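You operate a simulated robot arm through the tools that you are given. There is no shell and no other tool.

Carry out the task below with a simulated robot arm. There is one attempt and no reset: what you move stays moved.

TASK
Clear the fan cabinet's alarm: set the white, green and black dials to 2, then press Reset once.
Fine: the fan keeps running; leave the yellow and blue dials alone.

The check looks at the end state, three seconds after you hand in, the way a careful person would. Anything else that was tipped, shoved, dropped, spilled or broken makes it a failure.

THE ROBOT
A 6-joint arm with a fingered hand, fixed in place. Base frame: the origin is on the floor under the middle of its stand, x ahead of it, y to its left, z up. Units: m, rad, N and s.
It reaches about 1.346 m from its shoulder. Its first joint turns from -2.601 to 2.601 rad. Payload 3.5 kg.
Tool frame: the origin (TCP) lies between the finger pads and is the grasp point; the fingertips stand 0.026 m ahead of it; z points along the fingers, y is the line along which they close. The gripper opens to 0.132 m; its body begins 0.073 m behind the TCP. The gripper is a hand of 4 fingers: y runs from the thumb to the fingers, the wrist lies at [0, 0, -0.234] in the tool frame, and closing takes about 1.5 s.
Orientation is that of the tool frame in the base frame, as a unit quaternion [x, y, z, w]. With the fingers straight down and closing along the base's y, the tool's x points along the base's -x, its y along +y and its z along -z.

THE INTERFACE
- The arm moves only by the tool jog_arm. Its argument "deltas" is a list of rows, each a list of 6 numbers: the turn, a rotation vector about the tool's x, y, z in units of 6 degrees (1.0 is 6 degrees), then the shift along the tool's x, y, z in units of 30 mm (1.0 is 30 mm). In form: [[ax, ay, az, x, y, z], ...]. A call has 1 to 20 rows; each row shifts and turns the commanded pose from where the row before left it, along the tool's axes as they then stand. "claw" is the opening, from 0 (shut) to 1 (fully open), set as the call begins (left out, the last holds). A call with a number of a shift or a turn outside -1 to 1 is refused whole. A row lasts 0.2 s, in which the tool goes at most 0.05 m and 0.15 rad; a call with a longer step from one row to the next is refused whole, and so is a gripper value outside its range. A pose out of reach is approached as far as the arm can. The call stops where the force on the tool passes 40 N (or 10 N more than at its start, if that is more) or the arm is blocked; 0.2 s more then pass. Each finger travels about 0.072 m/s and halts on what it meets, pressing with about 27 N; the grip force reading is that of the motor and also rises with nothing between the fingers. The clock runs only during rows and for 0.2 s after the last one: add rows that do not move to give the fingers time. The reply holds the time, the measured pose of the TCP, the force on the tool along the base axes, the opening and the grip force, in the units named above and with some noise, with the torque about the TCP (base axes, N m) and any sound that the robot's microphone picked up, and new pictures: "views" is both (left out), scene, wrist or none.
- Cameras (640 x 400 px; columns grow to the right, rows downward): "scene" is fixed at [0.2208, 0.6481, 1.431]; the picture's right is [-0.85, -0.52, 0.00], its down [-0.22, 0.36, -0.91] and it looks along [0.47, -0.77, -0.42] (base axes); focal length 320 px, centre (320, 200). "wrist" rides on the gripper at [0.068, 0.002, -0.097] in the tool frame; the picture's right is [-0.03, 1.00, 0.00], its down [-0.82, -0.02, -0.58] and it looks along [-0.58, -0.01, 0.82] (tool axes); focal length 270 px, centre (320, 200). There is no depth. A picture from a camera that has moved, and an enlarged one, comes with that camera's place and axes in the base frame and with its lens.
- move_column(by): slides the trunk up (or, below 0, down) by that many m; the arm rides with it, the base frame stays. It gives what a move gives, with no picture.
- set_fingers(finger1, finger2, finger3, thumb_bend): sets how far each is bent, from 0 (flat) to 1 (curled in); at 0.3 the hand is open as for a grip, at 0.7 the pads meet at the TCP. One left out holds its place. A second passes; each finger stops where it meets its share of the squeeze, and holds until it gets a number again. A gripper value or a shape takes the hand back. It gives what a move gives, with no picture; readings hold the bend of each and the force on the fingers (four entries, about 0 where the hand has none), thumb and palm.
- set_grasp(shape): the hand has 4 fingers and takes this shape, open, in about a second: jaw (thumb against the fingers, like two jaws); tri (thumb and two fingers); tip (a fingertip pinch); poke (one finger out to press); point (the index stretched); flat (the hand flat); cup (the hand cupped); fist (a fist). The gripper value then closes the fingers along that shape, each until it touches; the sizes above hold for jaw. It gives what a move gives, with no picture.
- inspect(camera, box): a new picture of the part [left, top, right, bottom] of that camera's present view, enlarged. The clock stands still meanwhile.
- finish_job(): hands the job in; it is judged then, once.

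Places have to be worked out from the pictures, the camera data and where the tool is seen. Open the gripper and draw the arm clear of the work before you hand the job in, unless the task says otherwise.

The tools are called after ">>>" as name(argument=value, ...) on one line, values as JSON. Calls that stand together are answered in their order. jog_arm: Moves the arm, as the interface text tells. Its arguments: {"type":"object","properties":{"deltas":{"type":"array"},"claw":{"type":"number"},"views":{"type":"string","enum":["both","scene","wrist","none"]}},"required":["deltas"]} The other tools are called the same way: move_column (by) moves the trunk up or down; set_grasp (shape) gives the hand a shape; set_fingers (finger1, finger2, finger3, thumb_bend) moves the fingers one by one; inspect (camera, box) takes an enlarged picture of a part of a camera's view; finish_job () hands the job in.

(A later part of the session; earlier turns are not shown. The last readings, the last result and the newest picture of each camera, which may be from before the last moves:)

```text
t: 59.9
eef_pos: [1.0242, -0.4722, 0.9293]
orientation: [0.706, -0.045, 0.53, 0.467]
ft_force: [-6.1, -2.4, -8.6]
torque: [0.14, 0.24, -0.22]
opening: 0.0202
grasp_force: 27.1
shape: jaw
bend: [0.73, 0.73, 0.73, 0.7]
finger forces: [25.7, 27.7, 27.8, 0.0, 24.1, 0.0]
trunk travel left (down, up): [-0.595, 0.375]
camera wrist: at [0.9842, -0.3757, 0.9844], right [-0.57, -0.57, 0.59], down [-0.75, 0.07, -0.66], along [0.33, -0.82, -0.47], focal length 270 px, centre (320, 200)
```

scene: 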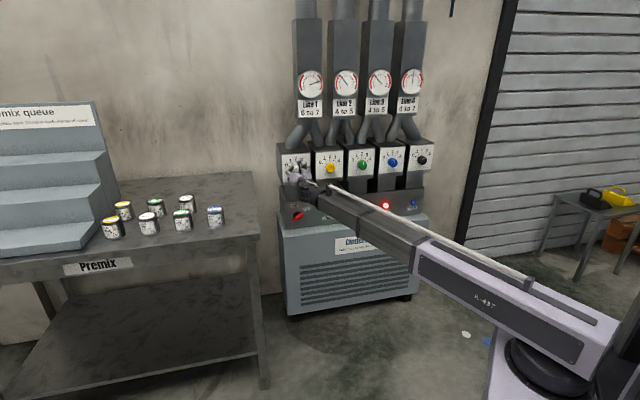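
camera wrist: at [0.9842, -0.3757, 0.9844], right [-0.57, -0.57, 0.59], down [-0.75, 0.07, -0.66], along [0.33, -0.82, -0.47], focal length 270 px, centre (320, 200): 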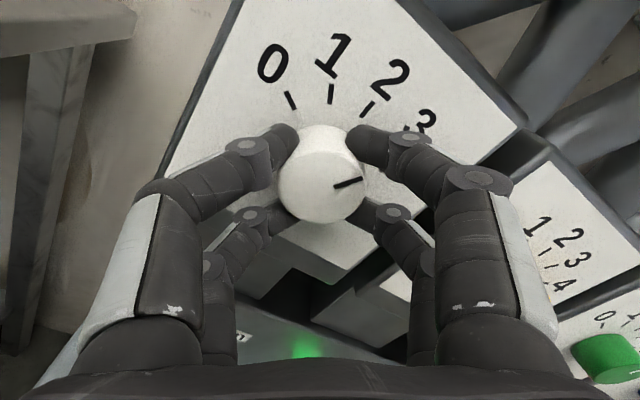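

The knob follows without slip, with modest forces. Continue the other -30°.

>>> jog_arm(deltas=[[0, 0, -0.7, 0, 0, 0], [0, 0, -0.7, 0, 0, 0], [0, 0, -0.7, 0, 0, 0], [0, 0, -0.7, 0, 0, 0], [0, 0, -0.7, 0, 0, 0], [0, 0, -0.7, 0, 0, 0], [0, 0, -0.8, 0, 0, 0], [0, 0, 0, 0, 0, 0]])

>>> inspect(camera="wrist", box=[240, 60, 440, 185])

>>> inspect(camera="scene", box=[278, 155, 318, 180])

```text
t: 61.7
eef_pos: [1.0244, -0.4733, 0.9291]
orientation: [0.694, 0.139, 0.392, 0.588]
ft_force: [-10.9, -11.9, -4.9]
torque: [0.01, 0.11, -0.4]
opening: 0.02
grasp_force: 26.4
shape: jaw
bend: [0.73, 0.73, 0.73, 0.7]
finger forces: [25.3, 29.8, 28.9, 0.1, 23.5, 0.0]
trunk travel left (down, up): [-0.595, 0.375]
camera wrist: at [0.9996, -0.3603, 0.9571], right [-0.28, -0.29, 0.92], down [-0.94, -0.12, -0.33], along [0.2, -0.95, -0.23], focal length 270 px, centre (320, 200)
```

scene: 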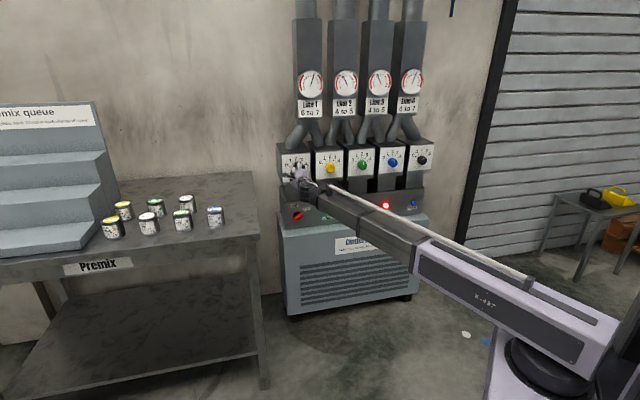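
wrist: 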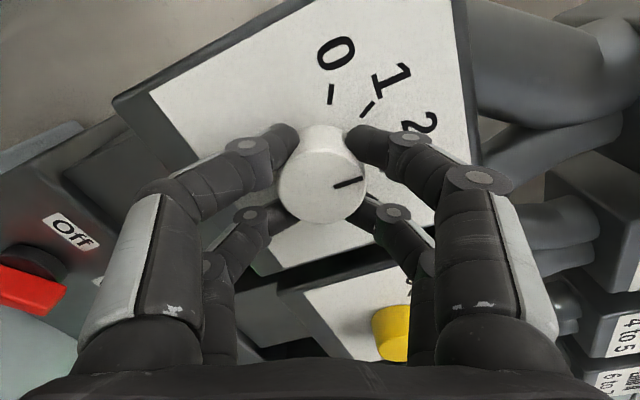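

```text
3.20 times, centred on (340, 122) of wrist
camera zoom: at [0.9996, -0.3603, 0.9571], right [-0.28, -0.29, 0.92], down [-0.94, -0.12, -0.33], along [0.2, -0.95, -0.23], focal length 865 px, centre (256, 448)
```

zoom: 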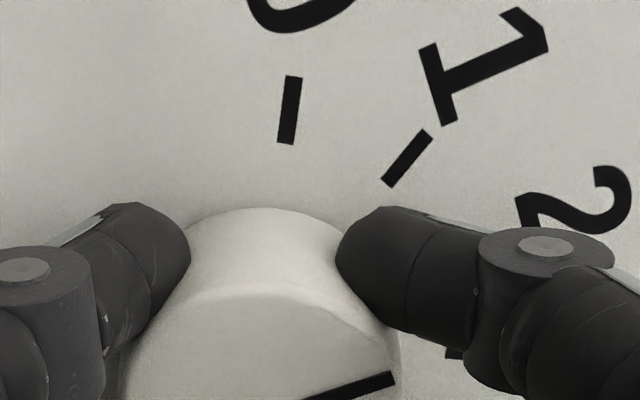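

```text
16.00 times, centred on (298, 168) of scene
camera zoom: at [0.2208, 0.6481, 1.431], right [-0.85, -0.52, 0.0], down [-0.22, 0.36, -0.91], along [0.47, -0.77, -0.42], focal length 5115 px, centre (672, 720)
```

zoom: 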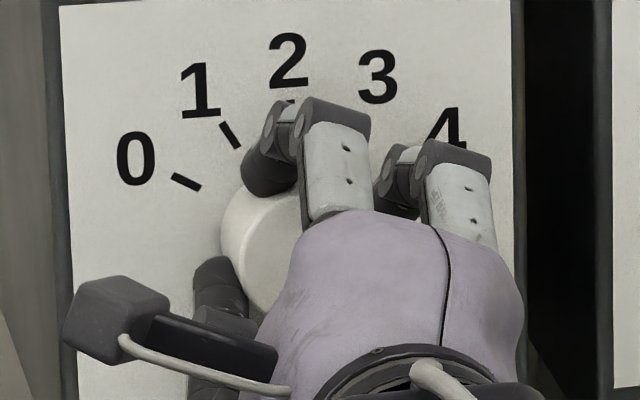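

The knob rotated fully with the hand (roll changed exactly 60°). Release, back off and verify all dials.

>>> jog_arm(deltas=[[0, 0, 0, 0, 0, 0], [0, 0, 0, 0, 0, 0], [0, 0, 0, 0, 0, 0], [0, 0, 0, 0, 0, 0], [0, 0, 0, 0, 0, -0.5], [0, 0, 0, 0, 0, -1], [0, 0, 0, 0, 0, -1], [0, 0, 0, 0, 0, -1], [0, 0, 0, 0, 0, -1], [0, 0, 0, 0, 0, 0]], claw=0.6)

>>> inspect(camera="scene", box=[278, 155, 318, 180])

>>> inspect(camera="wrist", box=[220, 40, 420, 165])

```text
t: 63.9
eef_pos: [0.9274, -0.3756, 0.9305]
orientation: [0.693, 0.139, 0.391, 0.589]
ft_force: [1.2, -0.7, -0.2]
torque: [0.0, 0.03, -0.01]
opening: 0.0789
grasp_force: 0.1
shape: jaw
bend: [0.71, 0.71, 0.71, 0.7]
finger forces: [0.1, 0.1, 0.0, 0.1, 0.0, 0.0]
trunk travel left (down, up): [-0.595, 0.375]
camera wrist: at [0.9035, -0.2628, 0.9575], right [-0.28, -0.28, 0.92], down [-0.94, -0.12, -0.33], along [0.2, -0.95, -0.23], focal length 270 px, centre (320, 200)
```

scene: 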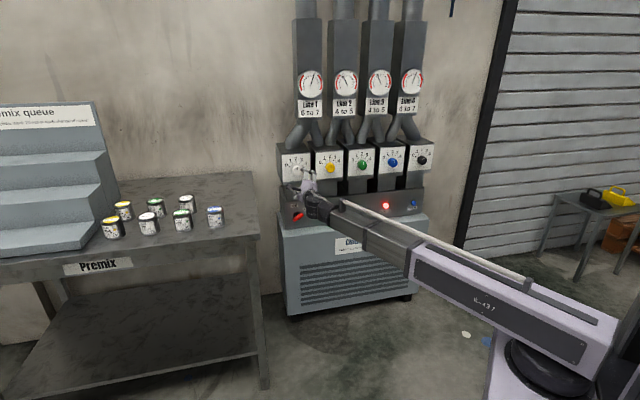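
wrist: 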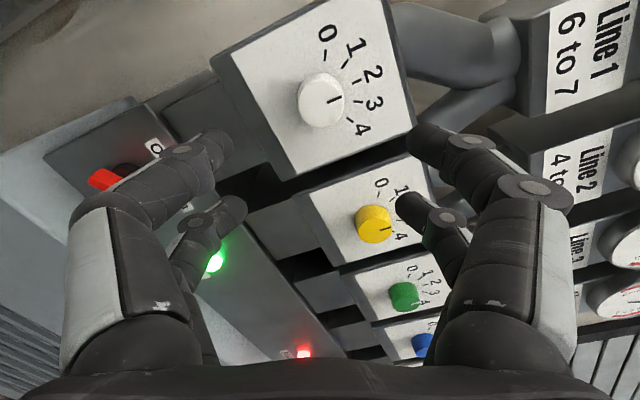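

```text
16.00 times, centred on (298, 168) of scene
camera zoom: at [0.2208, 0.6481, 1.431], right [-0.85, -0.52, 0.0], down [-0.22, 0.36, -0.91], along [0.47, -0.77, -0.42], focal length 5115 px, centre (672, 720)
```

zoom: 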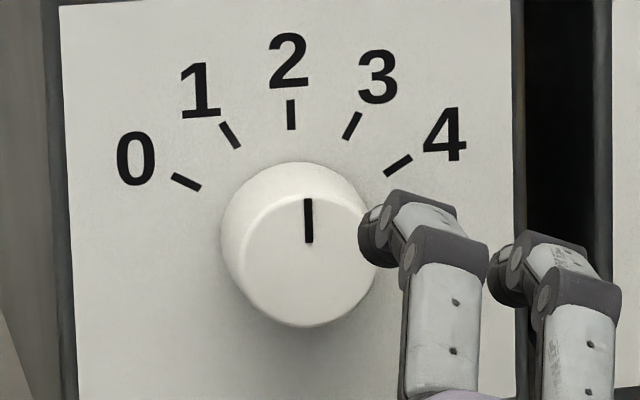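

```text
3.20 times, centred on (320, 102) of wrist
camera zoom: at [0.9035, -0.2628, 0.9575], right [-0.28, -0.28, 0.92], down [-0.94, -0.12, -0.33], along [0.2, -0.95, -0.23], focal length 865 px, centre (320, 512)
```

zoom: 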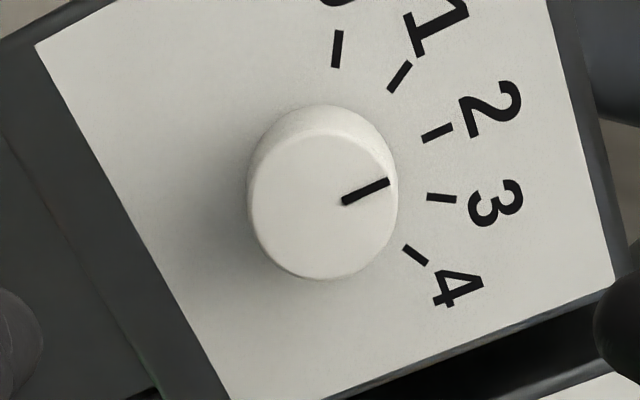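

White reads 2 (pointer and tick both vertical). Now roll the hand back +60° and start sliding along the row toward the Reset button's side, at standoff.

>>> jog_arm(deltas=[[0, 0, 1, 0, 0, -0.3], [0, 0, 1, 0, 0, -0.3], [0, 0, 1, 0, 0, 0], [0, 0, 1, 0, 0, 0], [0, 0, 1, 0, 0, 0], [0, 0, 1, 0, 0, 0], [0, 0, 1, 0, 0, 0], [0, 0, 1, 0, 0, 0], [0, 0, 1, 0, 0, 0], [0, 0, 1, 0, 0, 0], [0, 0, 0, 0, 0, 0]], views="none")

>>> jog_arm(deltas=[[0, 0, 0, -0.131, 0.965, 0], [0, 0, 0, -0.131, 0.965, 0], [0, 0, 0, -0.131, 0.965, 0], [0, 0, 0, -0.131, 0.965, 0], [0, 0, 0, -0.131, 0.965, 0], [0, 0, 0, -0.131, 0.965, 0], [0, 0, 0, -0.131, 0.965, 0], [0, 0, 0, -0.131, 0.965, 0], [0, 0, 0, -0.131, 0.965, 0], [0, 0, 0, -0.131, 0.965, 0], [0, 0, 0, -0.131, 0.965, 0], [0, 0, 0, 0, 0, 0]], views="wrist")

```text
t: 66.3
eef_pos: [0.9149, -0.3641, 0.9304]
orientation: [0.67, -0.228, 0.634, 0.313]
ft_force: [-0.3, -1.1, -1.4]
torque: [0.01, 0.0, 0.02]
opening: 0.0788
grasp_force: 0.0
shape: jaw
bend: [0.71, 0.71, 0.71, 0.7]
finger forces: [0.0, 0.0, 0.1, 0.1, 0.0, 0.0]
trunk travel left (down, up): [-0.595, 0.375]
```

```text
t: 68.9
eef_pos: [0.69, -0.5922, 0.93]
orientation: [0.67, -0.226, 0.634, 0.313]
ft_force: [0.1, -0.6, 0.3]
torque: [-0.02, -0.03, 0.01]
opening: 0.0787
grasp_force: 0.0
shape: jaw
bend: [0.71, 0.71, 0.71, 0.7]
finger forces: [0.0, 0.1, 0.0, 0.1, 0.0, 0.0]
trunk travel left (down, up): [-0.595, 0.375]
camera wrist: at [0.6263, -0.5185, 0.9979], right [-0.7, -0.7, 0.11], down [-0.47, 0.35, -0.81], along [0.53, -0.62, -0.57], focal length 270 px, centre (320, 200)
```

wrist: 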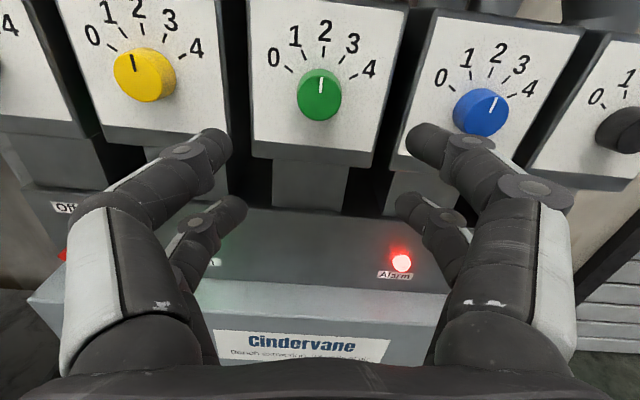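

Now roll -12° (to stay clear of the joint limit on that side) and slide the remaining 0.31 m to Reset's column.

>>> jog_arm(deltas=[[0, 0, -1, 0, 0, 0], [0, 0, -1, 0, 0, 0], [0, 0, 0, -0.325, 0.914, 0], [0, 0, 0, -0.325, 0.914, 0], [0, 0, 0, -0.325, 0.914, 0], [0, 0, 0, -0.325, 0.914, 0], [0, 0, 0, -0.325, 0.914, 0], [0, 0, 0, -0.325, 0.914, 0], [0, 0, 0, -0.325, 0.914, 0], [0, 0, 0, -0.325, 0.914, 0], [0, 0, 0, -0.325, 0.914, 0], [0, 0, 0, -0.325, 0.914, 0], [0, 0, 0, -0.325, 0.914, 0], [0, 0, 0, 0, 0, 0]], views="wrist")

```text
t: 71.9
eef_pos: [0.4614, -0.8184, 0.9285]
orientation: [0.691, -0.155, 0.597, 0.378]
ft_force: [0.7, 0.1, 0.3]
torque: [0.01, -0.01, -0.03]
opening: 0.0789
grasp_force: 0.1
shape: jaw
bend: [0.71, 0.71, 0.71, 0.7]
finger forces: [0.1, 0.0, 0.0, 0.1, 0.1, 0.0]
trunk travel left (down, up): [-0.595, 0.375]
camera wrist: at [0.409, -0.7348, 0.9945], right [-0.67, -0.67, 0.31], down [-0.59, 0.23, -0.77], along [0.45, -0.7, -0.55], focal length 270 px, centre (320, 200)
```

wrist: 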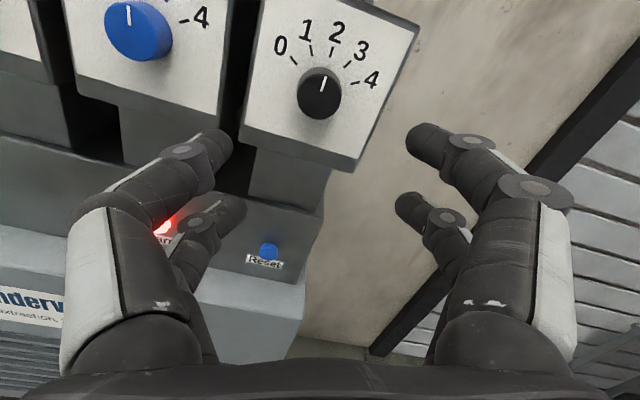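

I'm in front of the black dial at 0.18 m standoff; triangulating Reset gives l≈0.247, z≈0.70. I'll set the poke shape here in free air and look at which finger extends.

>>> set_grasp(shape="poke")

>>> inspect(camera="wrist", box=[0, 0, 640, 400])

>>> inspect(camera="scene", box=[400, 140, 480, 190])

```text
t: 72.8
eef_pos: [0.4629, -0.8184, 0.9279]
orientation: [0.691, -0.154, 0.597, 0.377]
ft_force: [-0.1, 1.0, 0.5]
torque: [0.0, -0.06, 0.04]
opening: 0.0
grasp_force: 0.1
shape: poke
bend: [1.0, 1.0, 1.0, 0.34]
finger forces: [0.0, 0.1, 0.0, 0.0, 0.1, 0.1]
trunk travel left (down, up): [-0.595, 0.375]
```

```text
1.00 times, centred on (320, 200) of wrist (not enlarged: the box is as wide or as high as the picture)
camera zoom: at [0.4093, -0.7346, 0.9945], right [-0.67, -0.67, 0.31], down [-0.59, 0.23, -0.77], along [0.45, -0.7, -0.55], focal length 270 px, centre (320, 200)
```

zoom: 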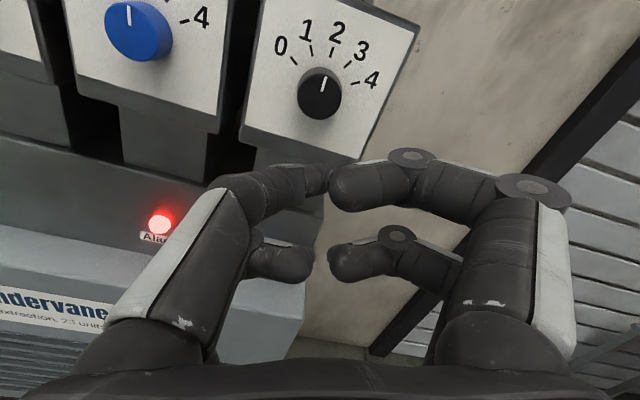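

```text
8.00 times, centred on (440, 165) of scene
camera zoom: at [0.2208, 0.6481, 1.431], right [-0.85, -0.52, 0.0], down [-0.22, 0.36, -0.91], along [0.47, -0.77, -0.42], focal length 2557 px, centre (-640, 480)
```

zoom: 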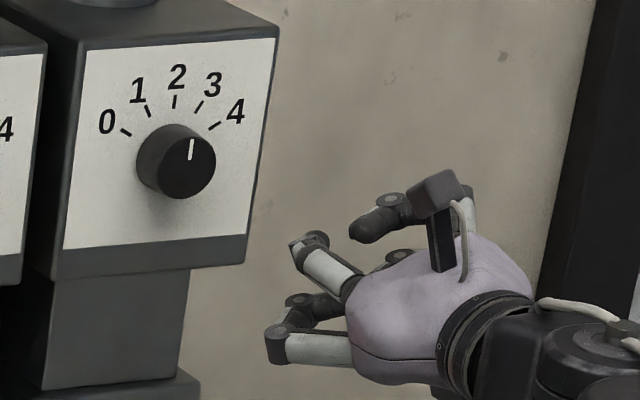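

Poke gives bends [1,1,1,0.34] and no clearly protruding digit in this view. Let me try the point shape and compare before choosing.

>>> set_grasp(shape="point")

>>> inspect(camera="wrist", box=[0, 0, 640, 400])

>>> inspect(camera="scene", box=[400, 140, 480, 190])

```text
t: 73.7
eef_pos: [0.4636, -0.8176, 0.9277]
orientation: [0.691, -0.155, 0.596, 0.378]
ft_force: [0.3, 0.0, 0.5]
torque: [0.01, -0.02, -0.02]
opening: 0.0
grasp_force: 0.1
shape: point
bend: [0.24, 0.99, 1.0, 0.39]
finger forces: [0.1, 0.1, 0.0, 0.0, 0.0, 0.0]
trunk travel left (down, up): [-0.595, 0.375]
```

```text
1.00 times, centred on (320, 200) of wrist (not enlarged: the box is as wide or as high as the picture)
camera zoom: at [0.4093, -0.7346, 0.9945], right [-0.67, -0.67, 0.31], down [-0.59, 0.23, -0.77], along [0.45, -0.7, -0.55], focal length 270 px, centre (320, 200)
```

zoom: 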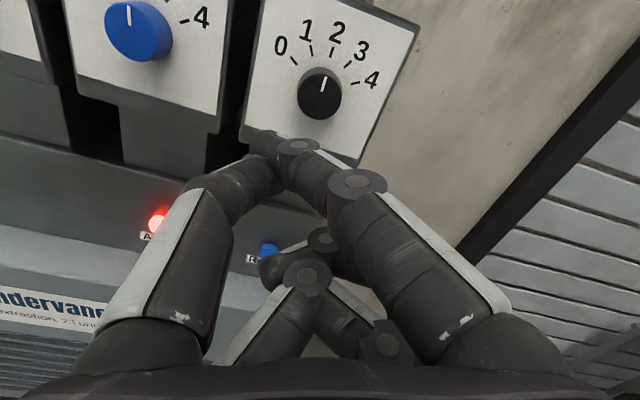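

```text
8.00 times, centred on (440, 165) of scene
camera zoom: at [0.2208, 0.6481, 1.431], right [-0.85, -0.52, 0.0], down [-0.22, 0.36, -0.91], along [0.47, -0.77, -0.42], focal length 2557 px, centre (-640, 480)
```

zoom: 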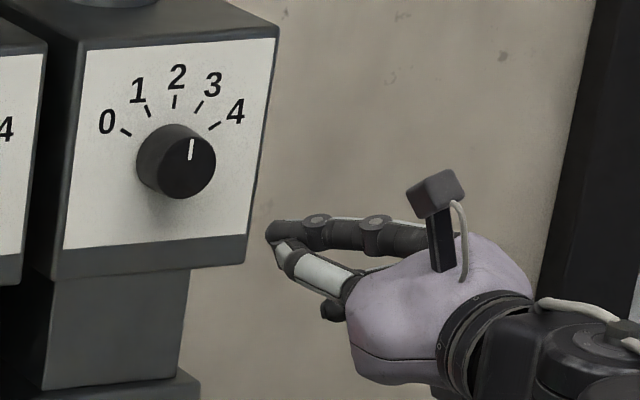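

In point, the index (upper-right digit) stretches forward and the thumb sits right behind its tip. I'll straighten the index a bit more and look again.

>>> set_fingers(finger1=0.05, finger2=1.0, finger3=1.0, thumb_bend=0.8)

>>> inspect(camera="wrist", box=[0, 0, 640, 400])

>>> inspect(camera="scene", box=[400, 140, 480, 190])

```text
t: 74.7
eef_pos: [0.4622, -0.8174, 0.9294]
orientation: [0.691, -0.155, 0.596, 0.377]
ft_force: [0.0, 0.0, 0.1]
torque: [0.02, 0.03, 0.01]
opening: 0.0002
grasp_force: 0.1
shape: fingers
bend: [0.78, 0.9, 1.0, 0.75]
finger forces: [0.0, 0.0, 0.0, 0.0, 0.0, 0.0]
trunk travel left (down, up): [-0.595, 0.375]
```

```text
1.00 times, centred on (320, 200) of wrist (not enlarged: the box is as wide or as high as the picture)
camera zoom: at [0.4093, -0.7346, 0.9945], right [-0.67, -0.67, 0.31], down [-0.59, 0.23, -0.77], along [0.45, -0.7, -0.55], focal length 270 px, centre (320, 200)
```

zoom: 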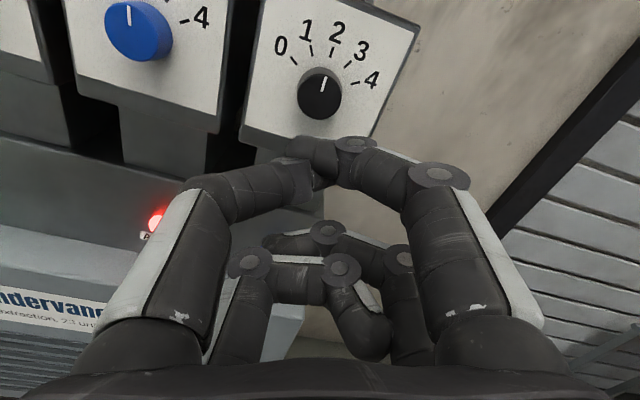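

```text
8.00 times, centred on (440, 165) of scene
camera zoom: at [0.2208, 0.6481, 1.431], right [-0.85, -0.52, 0.0], down [-0.22, 0.36, -0.91], along [0.47, -0.77, -0.42], focal length 2557 px, centre (-640, 480)
```

zoom: 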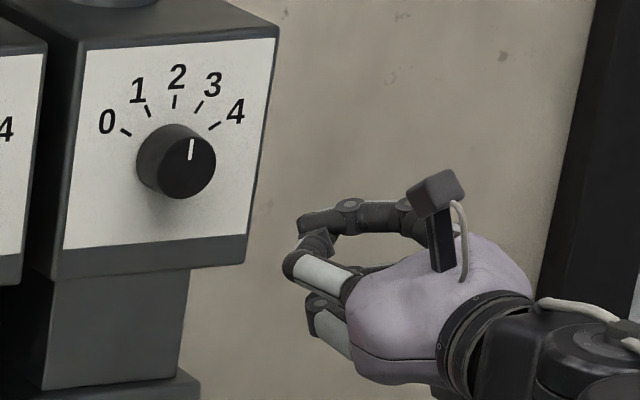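

The reported bends (index 0.78) suggest the fingers are still travelling or the thumb collided; I'll wait a second with a non-moving call and look again.

>>> jog_arm(deltas=[[0, 0, 0, 0, 0, 0], [0, 0, 0, 0, 0, 0], [0, 0, 0, 0, 0, 0], [0, 0, 0, 0, 0, 0], [0, 0, 0, 0, 0, 0], [0, 0, 0, 0, 0, 0]], views="wrist")

```text
t: 76.1
eef_pos: [0.4626, -0.8188, 0.9285]
orientation: [0.691, -0.155, 0.597, 0.377]
ft_force: [-0.6, -0.4, 0.4]
torque: [0.03, -0.03, -0.02]
opening: 0.0
grasp_force: 0.1
shape: fingers
bend: [0.79, 0.9, 1.0, 0.75]
finger forces: [0.0, 0.0, 0.0, 0.0, 0.0, 0.1]
trunk travel left (down, up): [-0.595, 0.375]
camera wrist: at [0.4093, -0.7346, 0.9945], right [-0.67, -0.67, 0.31], down [-0.59, 0.23, -0.77], along [0.45, -0.7, -0.55], focal length 270 px, centre (320, 200)
```

wrist: 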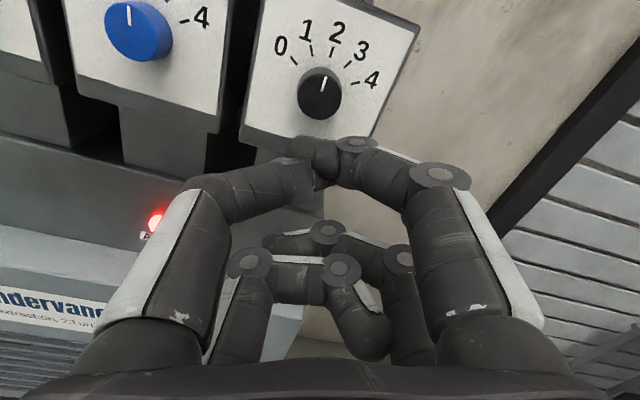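

The index is caught behind the thumb. I'll reopen to jaw and re-enter the point shape cleanly, which had the index tip clearly foremost.

>>> set_grasp(shape="jaw")

>>> set_grasp(shape="point")

>>> inspect(camera="wrist", box=[0, 0, 640, 400])

>>> inspect(camera="scene", box=[410, 150, 458, 180])

```text
t: 77.0
eef_pos: [0.4623, -0.8178, 0.929]
orientation: [0.691, -0.155, 0.597, 0.377]
ft_force: [0.3, -0.5, 0.9]
torque: [0.01, 0.01, 0.02]
opening: 0.132
grasp_force: 0.0
shape: jaw
bend: [0.3, 0.3, 0.3, 0.3]
finger forces: [0.0, 0.0, 0.0, 0.0, 0.1, 0.0]
trunk travel left (down, up): [-0.595, 0.375]
```

```text
t: 77.9
eef_pos: [0.4635, -0.8181, 0.9294]
orientation: [0.691, -0.155, 0.597, 0.378]
ft_force: [-1.0, -0.9, 0.6]
torque: [0.0, -0.01, 0.03]
opening: 0.0001
grasp_force: 0.0
shape: point
bend: [0.0, 1.0, 1.0, 0.42]
finger forces: [0.1, 0.0, 0.1, 0.0, 0.0, 0.2]
trunk travel left (down, up): [-0.595, 0.375]
```

```text
1.00 times, centred on (320, 200) of wrist (not enlarged: the box is as wide or as high as the picture)
camera zoom: at [0.4093, -0.7346, 0.9945], right [-0.67, -0.67, 0.31], down [-0.59, 0.23, -0.77], along [0.45, -0.7, -0.55], focal length 270 px, centre (320, 200)
```

zoom: 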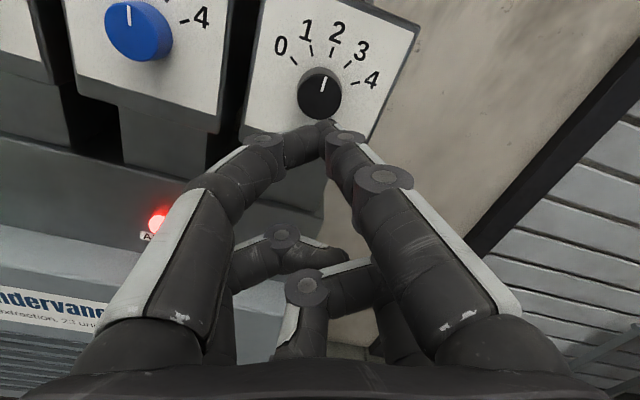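

```text
13.33 times, centred on (434, 165) of scene
camera zoom: at [0.2208, 0.6481, 1.431], right [-0.85, -0.52, 0.0], down [-0.22, 0.36, -0.91], along [0.47, -0.77, -0.42], focal length 4262 px, centre (-1200, 667)
```

zoom: 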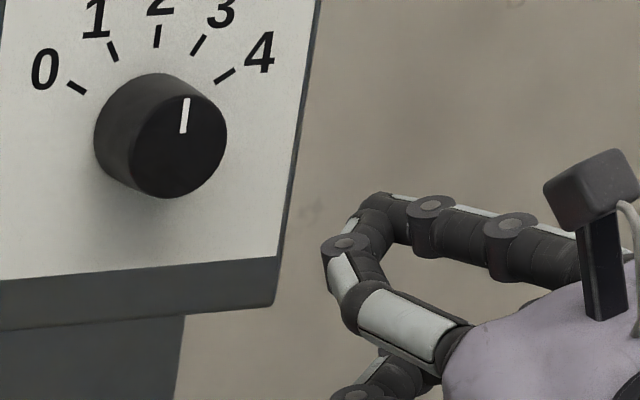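

The index now rests on the thumb tip, with its tip about 40 mm ahead of, 20 mm above the TCP — a sturdy poker at about (0.492,-0.845,0.950). I'll lower the column 0.2 m in free space and look at Reset.

>>> move_column(by=-0.2)

>>> inspect(camera="wrist", box=[0, 0, 640, 400])

>>> inspect(camera="scene", box=[380, 170, 476, 230])

```text
t: 80.1
eef_pos: [0.463, -0.8188, 0.7288]
orientation: [0.691, -0.155, 0.597, 0.378]
ft_force: [0.1, 0.5, -0.9]
torque: [0.03, -0.01, 0.01]
opening: 0.0
grasp_force: 0.0
shape: point
bend: [0.0, 1.0, 1.0, 0.43]
finger forces: [0.0, 0.0, 0.1, 0.1, 0.0, 0.1]
trunk travel left (down, up): [-0.395, 0.575]
```

```text
1.00 times, centred on (320, 200) of wrist (not enlarged: the box is as wide or as high as the picture)
camera zoom: at [0.4092, -0.7346, 0.7946], right [-0.67, -0.67, 0.31], down [-0.59, 0.23, -0.77], along [0.45, -0.7, -0.55], focal length 270 px, centre (320, 200)
```

zoom: 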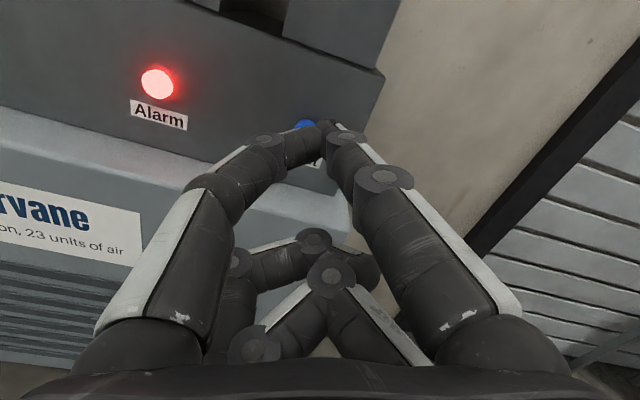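

```text
6.67 times, centred on (428, 200) of scene
camera zoom: at [0.2208, 0.6481, 1.431], right [-0.85, -0.52, 0.0], down [-0.22, 0.36, -0.91], along [0.47, -0.77, -0.42], focal length 2131 px, centre (-400, 200)
```

zoom: 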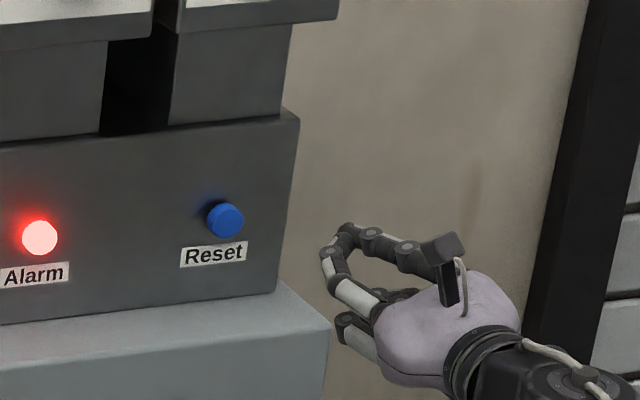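

Reset is just ahead, but pressing horizontally would bring the curled lower fingers close to the cabinet's top ledge (z≈0.617, front n≈-1.03). I'll raise the column 0.13 m and pitch the hand 30° down about the wrist so it presses from slightly above.

>>> move_column(by=0.13)

>>> jog_arm(deltas=[[0.2825, -0.784, 0, -0.639, -0.23, -0.03], [0.2825, -0.784, 0, -0.639, -0.23, -0.03], [0.2825, -0.784, 0, -0.639, -0.23, -0.03], [0.2825, -0.784, 0, -0.639, -0.23, -0.03], [0.2825, -0.784, 0, -0.639, -0.23, -0.03], [0.2825, -0.784, 0, -0.639, -0.23, -0.03], [0, 0, 0, 0, 0, 0]])

>>> inspect(camera="scene", box=[380, 160, 476, 220])

```text
t: 81.7
eef_pos: [0.4629, -0.8181, 0.8593]
orientation: [0.691, -0.154, 0.597, 0.377]
ft_force: [0.5, 1.3, 0.7]
torque: [0.01, -0.02, 0.02]
opening: 0.0
grasp_force: 0.0
shape: point
bend: [0.0, 1.0, 1.0, 0.43]
finger forces: [0.1, 0.1, 0.0, 0.1, 0.0, 0.0]
trunk travel left (down, up): [-0.525, 0.445]
```

```text
t: 83.3
eef_pos: [0.3721, -0.8296, 0.7954]
orientation: [0.795, -0.089, 0.496, 0.339]
ft_force: [-0.4, 0.5, 0.1]
torque: [-0.01, 0.01, 0.03]
opening: 0.0
grasp_force: 0.0
shape: point
bend: [0.0, 1.0, 1.0, 0.43]
finger forces: [0.0, 0.0, 0.0, 0.1, 0.0, 0.1]
out of reach, approached as far as the arm can: row 2, 3, 4, 5, 6
trunk travel left (down, up): [-0.525, 0.445]
camera wrist: at [0.3338, -0.7564, 0.8806], right [-0.49, -0.76, 0.43], down [-0.81, 0.22, -0.54], along [0.32, -0.61, -0.72], focal length 270 px, centre (320, 200)
```

scene: 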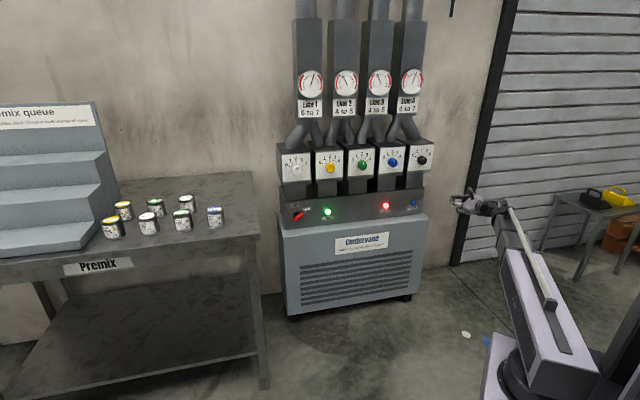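
wrist: 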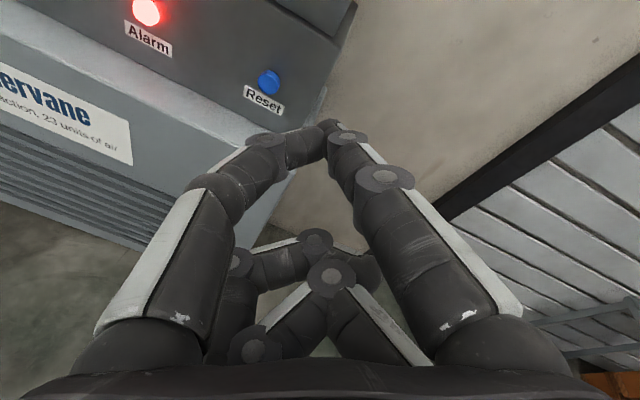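

```text
6.67 times, centred on (428, 190) of scene
camera zoom: at [0.2208, 0.6481, 1.431], right [-0.85, -0.52, 0.0], down [-0.22, 0.36, -0.91], along [0.47, -0.77, -0.42], focal length 2131 px, centre (-400, 267)
```

zoom: 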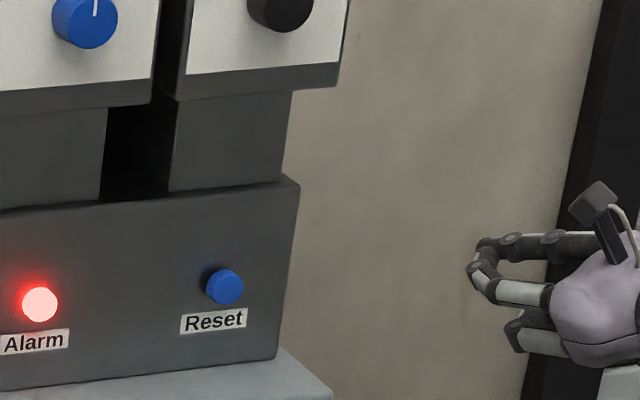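

The pitch was again cut short by the last joint's limit (pitch only -16°, roll pushed to -28°). Pressing horizontally with a closed jaw keeps clear of the ledge without pitching, so I'll roll away from the limit and return to level.

>>> jog_arm(deltas=[[0, 0, -1, 0, 0, 0], [0, 0, -1, 0, 0, 0], [0, 0, -1, 0, 0, 0], [-0.6145, 0.331, -0.06, 0.365, 0.391, -0.076], [-0.6145, 0.331, -0.06, 0.365, 0.391, -0.076], [-0.6145, 0.331, -0.06, 0.365, 0.391, -0.076], [-0.6145, 0.331, -0.06, 0.365, 0.391, -0.076], [0, 0, 0, 0, 0, 0]], views="wrist")

```text
t: 85.1
eef_pos: [0.3731, -0.8304, 0.8599]
orientation: [0.707, 0.019, 0.486, 0.514]
ft_force: [0.7, 0.2, 0.2]
torque: [-0.01, -0.04, 0.0]
opening: 0.0002
grasp_force: 0.0
shape: point
bend: [0.0, 1.0, 1.0, 0.43]
finger forces: [0.0, 0.0, 0.1, 0.0, 0.0, 0.0]
trunk travel left (down, up): [-0.525, 0.445]
camera wrist: at [0.3404, -0.7255, 0.9067], right [-0.49, -0.49, 0.73], down [-0.83, -0.01, -0.56], along [0.28, -0.87, -0.4], focal length 270 px, centre (320, 200)
```

wrist: 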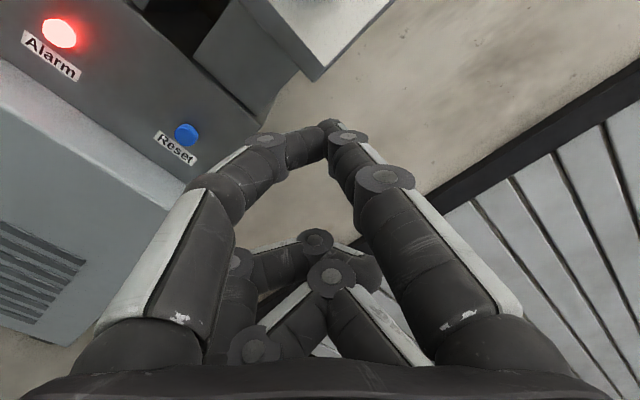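

Level again (roll -48°). I'll move to about 0.16 m in front of Reset, roll to about -12°, and switch to a closed jaw as the pusher.

>>> jog_arm(deltas=[[0, 0, 0, 0.585, -0.5255, 0.583], [0, 0, 0, 0.585, -0.5255, 0.583], [0, 0, 0, 0.585, -0.5255, 0.583], [0, 0, 0, 0.585, -0.5255, 0.583], [0, 0, 1, 0, 0, 0], [0, 0, 1, 0, 0, 0], [0, 0, 1, 0, 0, 0], [0, 0, 1, 0, 0, 0], [0, 0, 1, 0, 0, 0], [0, 0, 1, 0, 0, 0], [0, 0, 0, 0, 0, 0]], views="none")

>>> set_grasp(shape="jaw")

>>> jog_arm(deltas=[[0, 0, 0, 0, 0, 0], [0, 0, 0, 0, 0, 0], [0, 0, 0, 0, 0, 0], [0, 0, 0, 0, 0, 0], [0, 0, 0, 0, 0, 0], [0, 0, 0, 0, 0, 0], [0, 0, 0, 0, 0, 0]], claw=0.0)

```text
t: 87.5
eef_pos: [0.49, -0.8127, 0.8596]
orientation: [0.678, -0.201, 0.621, 0.338]
ft_force: [0.5, 1.0, 0.3]
torque: [0.05, 0.05, -0.02]
opening: 0.0
grasp_force: 0.0
shape: point
bend: [0.0, 1.0, 1.0, 0.43]
finger forces: [0.1, 0.1, 0.1, 0.0, 0.0, 0.0]
trunk travel left (down, up): [-0.525, 0.445]
```

```text
t: 88.4
eef_pos: [0.4895, -0.8131, 0.8593]
orientation: [0.678, -0.201, 0.622, 0.337]
ft_force: [0.4, -1.0, -0.5]
torque: [-0.02, 0.0, 0.01]
opening: 0.1318
grasp_force: 0.1
shape: jaw
bend: [0.3, 0.3, 0.3, 0.3]
finger forces: [0.0, 0.0, 0.0, 0.1, 0.1, 0.0]
trunk travel left (down, up): [-0.525, 0.445]
```

```text
t: 90.0
eef_pos: [0.4892, -0.8133, 0.8592]
orientation: [0.678, -0.2, 0.621, 0.338]
ft_force: [-0.1, 0.6, -0.3]
torque: [-0.02, 0.03, -0.01]
opening: 0.0002
grasp_force: 27.4
shape: jaw
bend: [0.62, 0.63, 0.63, 0.7]
finger forces: [0.0, 0.0, 0.0, 0.0, 0.0, 0.0]
trunk travel left (down, up): [-0.525, 0.445]
camera wrist: at [0.4303, -0.7353, 0.9272], right [-0.7, -0.69, 0.18], down [-0.51, 0.3, -0.8], along [0.5, -0.65, -0.57], focal length 270 px, centre (320, 200)
```

scene: 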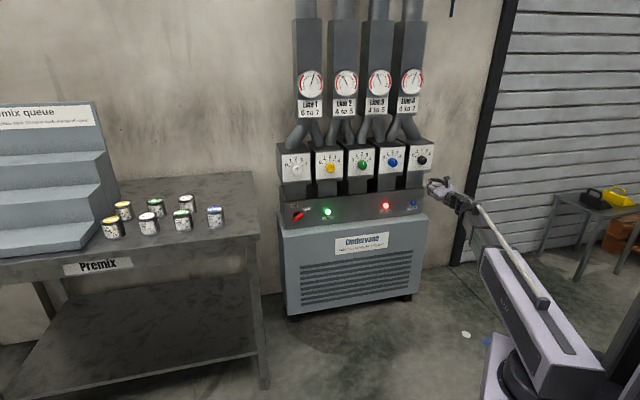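
wrist: 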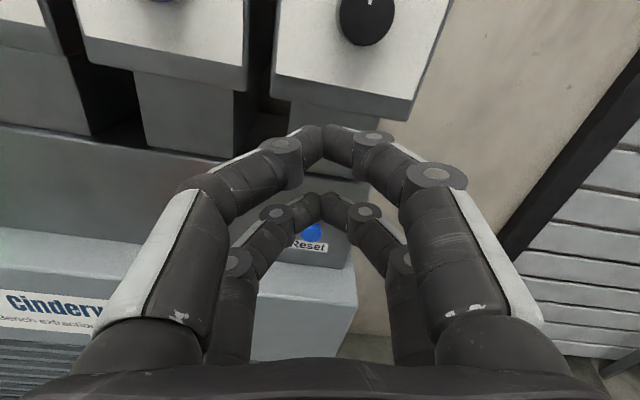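

The closed jaw forms a pointed arch with two fingertip pairs leading (lower pair at tool x≈-0.018, z≈0.031). Its lower pair will be the pusher: I shift 12 mm and lower the column 0.148 m to line it up with Reset (l≈0.245, z≈0.693).

>>> jog_arm(deltas=[[0, 0, 0, -0.085, 0.39, 0], [0, 0, 0, 0, 0, 0]], views="none")

>>> move_column(by=-0.148)

>>> inspect(camera="wrist", box=[0, 0, 640, 400])

>>> inspect(camera="scene", box=[390, 180, 454, 220])

```text
t: 90.6
eef_pos: [0.4832, -0.8216, 0.8601]
orientation: [0.678, -0.201, 0.621, 0.339]
ft_force: [0.9, 0.0, 1.3]
torque: [-0.03, -0.03, -0.04]
opening: 0.0
grasp_force: 26.7
shape: jaw
bend: [0.62, 0.63, 0.63, 0.7]
finger forces: [0.1, 0.0, 0.0, 0.0, 0.1, 0.0]
trunk travel left (down, up): [-0.525, 0.445]
```

```text
t: 92.3
eef_pos: [0.4816, -0.8204, 0.7118]
orientation: [0.678, -0.201, 0.621, 0.338]
ft_force: [-0.2, -0.3, 0.3]
torque: [0.0, -0.02, -0.03]
opening: 0.0
grasp_force: 26.8
shape: jaw
bend: [0.62, 0.63, 0.63, 0.7]
finger forces: [0.0, 0.1, 0.1, 0.0, 0.1, 0.0]
trunk travel left (down, up): [-0.377, 0.593]
```

```text
1.00 times, centred on (320, 200) of wrist (not enlarged: the box is as wide or as high as the picture)
camera zoom: at [0.4225, -0.7434, 0.7793], right [-0.7, -0.69, 0.18], down [-0.51, 0.3, -0.8], along [0.5, -0.65, -0.57], focal length 270 px, centre (320, 200)
```

zoom: 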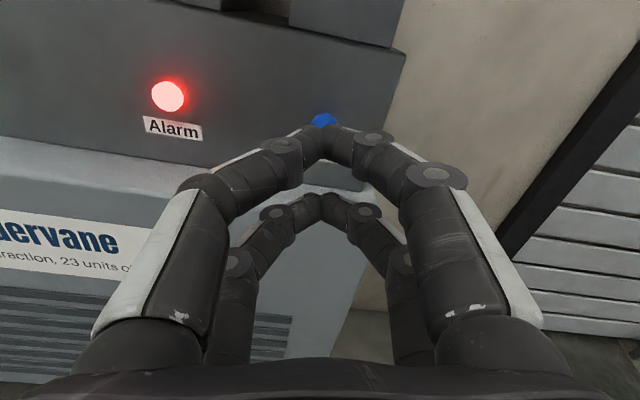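

```text
10.00 times, centred on (422, 200) of scene
camera zoom: at [0.2208, 0.6481, 1.431], right [-0.85, -0.52, 0.0], down [-0.22, 0.36, -0.91], along [0.47, -0.77, -0.42], focal length 3197 px, centre (-700, 200)
```

zoom: 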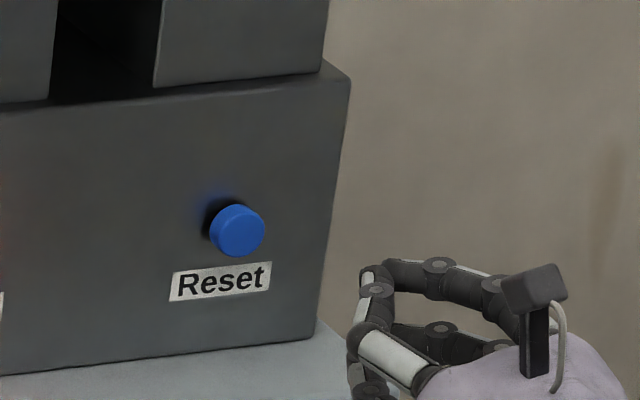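

Button protrudes ~15–20 mm with a 28 mm face. I'll zoom the wrist view to refine the vertical alignment of the lower pair with it.

>>> inspect(camera="wrist", box=[270, 90, 370, 152])

```text
6.40 times, centred on (320, 121) of wrist
camera zoom: at [0.4225, -0.7434, 0.7793], right [-0.7, -0.69, 0.18], down [-0.51, 0.3, -0.8], along [0.5, -0.65, -0.57], focal length 1730 px, centre (320, 706)
```

zoom: 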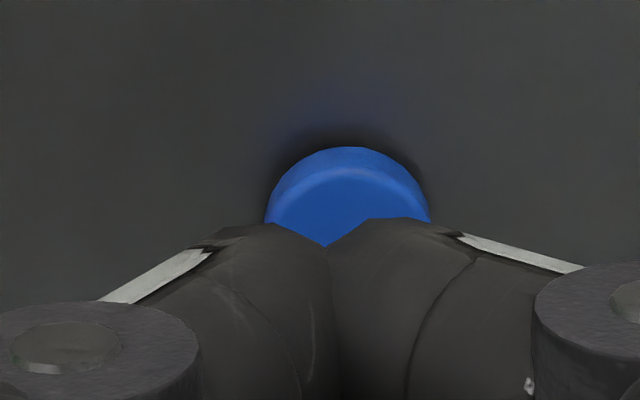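

Refined fit (both cameras agree when the button face is at n≈-1.097): Reset at l≈0.248, z≈0.682. I'll lower 12 mm, shift 5 mm, and advance 0.11 m to stop about 30 mm short.

>>> move_column(by=-0.012)

>>> jog_arm(deltas=[[0, 0, 0, -0.033, 0.15, 0], [0, 0, 0, 0, 0, 0.9], [0, 0, 0, 0, 0, 0.9], [0, 0, 0, 0, 0, 0.9], [0, 0, 0, 0, 0, 0.9], [0, 0, 0, 0, 0, 0]])

>>> inspect(camera="scene", box=[390, 180, 454, 220])

>>> inspect(camera="wrist", box=[240, 100, 400, 200])

```text
t: 92.9
eef_pos: [0.4824, -0.8224, 0.6999]
orientation: [0.678, -0.201, 0.621, 0.338]
ft_force: [0.7, 0.0, 1.1]
torque: [0.05, 0.02, -0.01]
opening: 0.0001
grasp_force: 27.1
shape: jaw
bend: [0.62, 0.63, 0.63, 0.7]
finger forces: [0.0, 0.0, 0.0, 0.0, 0.1, 0.0]
trunk travel left (down, up): [-0.365, 0.605]
```

```text
t: 94.3
eef_pos: [0.5562, -0.8999, 0.7008]
orientation: [0.677, -0.201, 0.622, 0.339]
ft_force: [0.2, 0.2, 0.8]
torque: [0.0, -0.01, -0.02]
opening: 0.0001
grasp_force: 27.0
shape: jaw
bend: [0.62, 0.63, 0.63, 0.7]
finger forces: [0.1, 0.0, 0.0, 0.0, 0.1, 0.0]
trunk travel left (down, up): [-0.365, 0.605]
camera wrist: at [0.4966, -0.8229, 0.7675], right [-0.7, -0.69, 0.18], down [-0.51, 0.3, -0.8], along [0.5, -0.65, -0.57], focal length 270 px, centre (320, 200)
```

scene: 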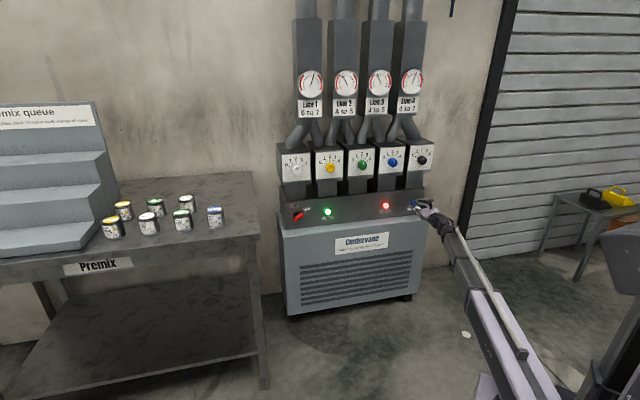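
wrist: 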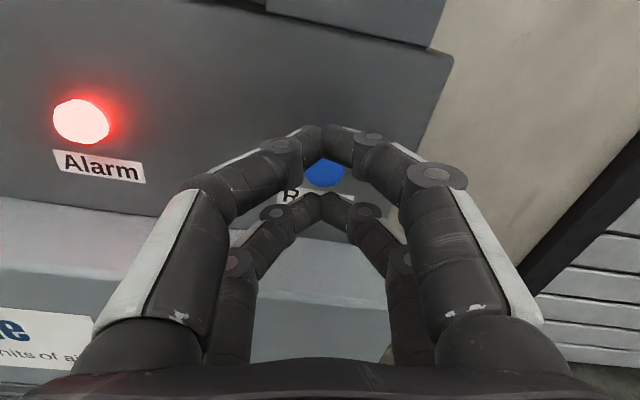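

```text
10.00 times, centred on (422, 200) of scene
camera zoom: at [0.2208, 0.6481, 1.431], right [-0.85, -0.52, 0.0], down [-0.22, 0.36, -0.91], along [0.47, -0.77, -0.42], focal length 3197 px, centre (-700, 200)
```

zoom: 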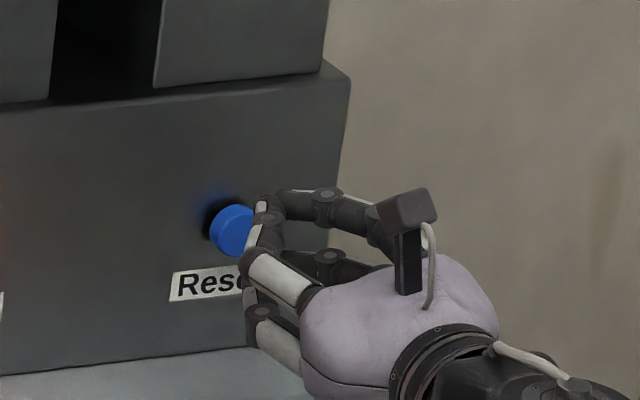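

```text
4.00 times, centred on (320, 150) of wrist
camera zoom: at [0.4966, -0.8229, 0.7675], right [-0.7, -0.69, 0.18], down [-0.51, 0.3, -0.8], along [0.5, -0.65, -0.57], focal length 1081 px, centre (320, 400)
```

zoom: 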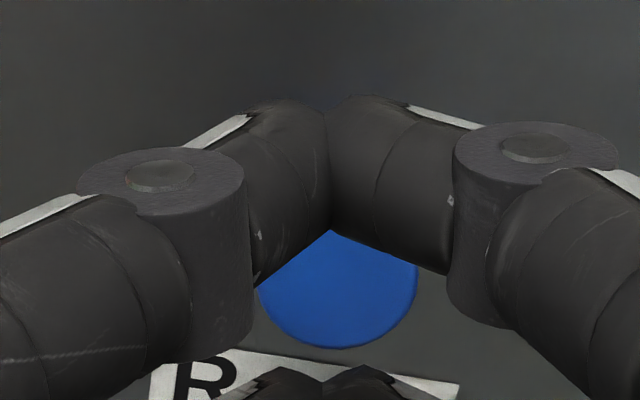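

The lower pair is aligned with the button (button at tool x≈-0.021, y≈+0.003). Advance 30 mm to just short of contact.

>>> jog_arm(deltas=[[0, 0, 0, -0.06, 0.08, 0.25], [0, 0, 0, 0, 0, 0.25], [0, 0, 0, 0, 0, 0.25], [0, 0, 0, 0, 0, 0.25], [0, 0, 0, 0, 0, 0]])

>>> inspect(camera="scene", box=[398, 185, 446, 215])

>>> inspect(camera="wrist", box=[240, 120, 400, 220])

```text
t: 95.5
eef_pos: [0.5751, -0.9228, 0.7]
orientation: [0.679, -0.2, 0.62, 0.337]
ft_force: [-1.1, 0.5, 0.1]
torque: [-0.05, 0.0, -0.01]
opening: 0.0
grasp_force: 27.0
shape: jaw
bend: [0.62, 0.63, 0.63, 0.7]
finger forces: [0.0, 0.1, 0.1, 0.0, 0.0, 0.0]
trunk travel left (down, up): [-0.365, 0.605]
camera wrist: at [0.515, -0.8455, 0.7669], right [-0.7, -0.69, 0.18], down [-0.52, 0.3, -0.8], along [0.5, -0.65, -0.57], focal length 270 px, centre (320, 200)
```

scene: 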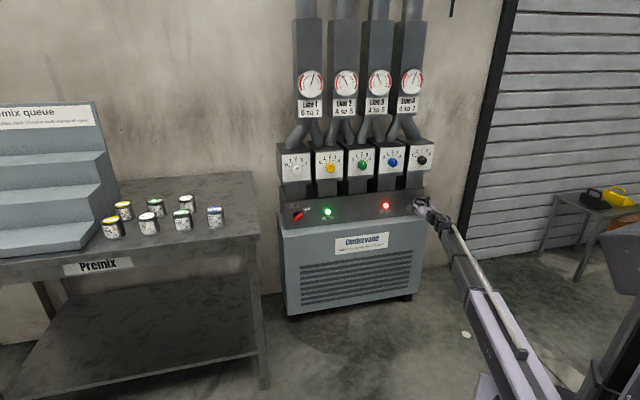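
wrist: 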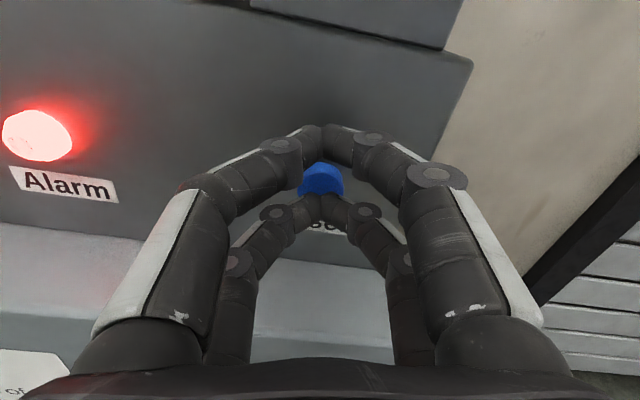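

```text
13.33 times, centred on (422, 200) of scene
camera zoom: at [0.2208, 0.6481, 1.431], right [-0.85, -0.52, 0.0], down [-0.22, 0.36, -0.91], along [0.47, -0.77, -0.42], focal length 4262 px, centre (-1040, 200)
```

zoom: 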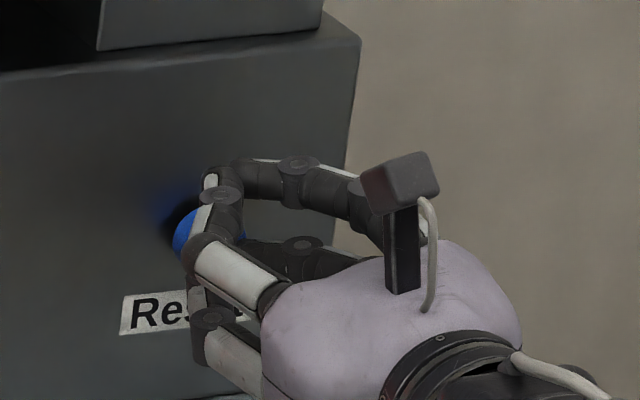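

```text
4.00 times, centred on (320, 170) of wrist
camera zoom: at [0.515, -0.8455, 0.7669], right [-0.7, -0.69, 0.18], down [-0.52, 0.3, -0.8], along [0.5, -0.65, -0.57], focal length 1081 px, centre (320, 320)
```

zoom: 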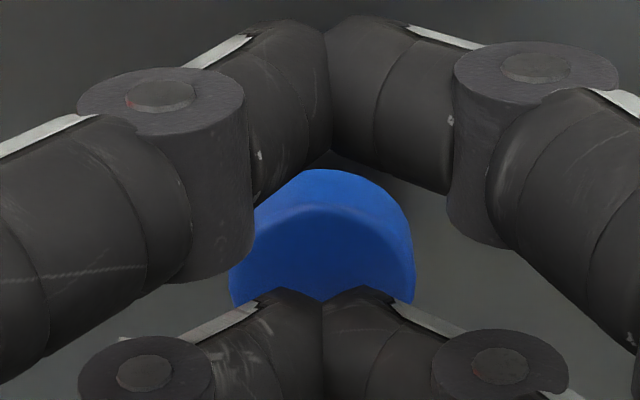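

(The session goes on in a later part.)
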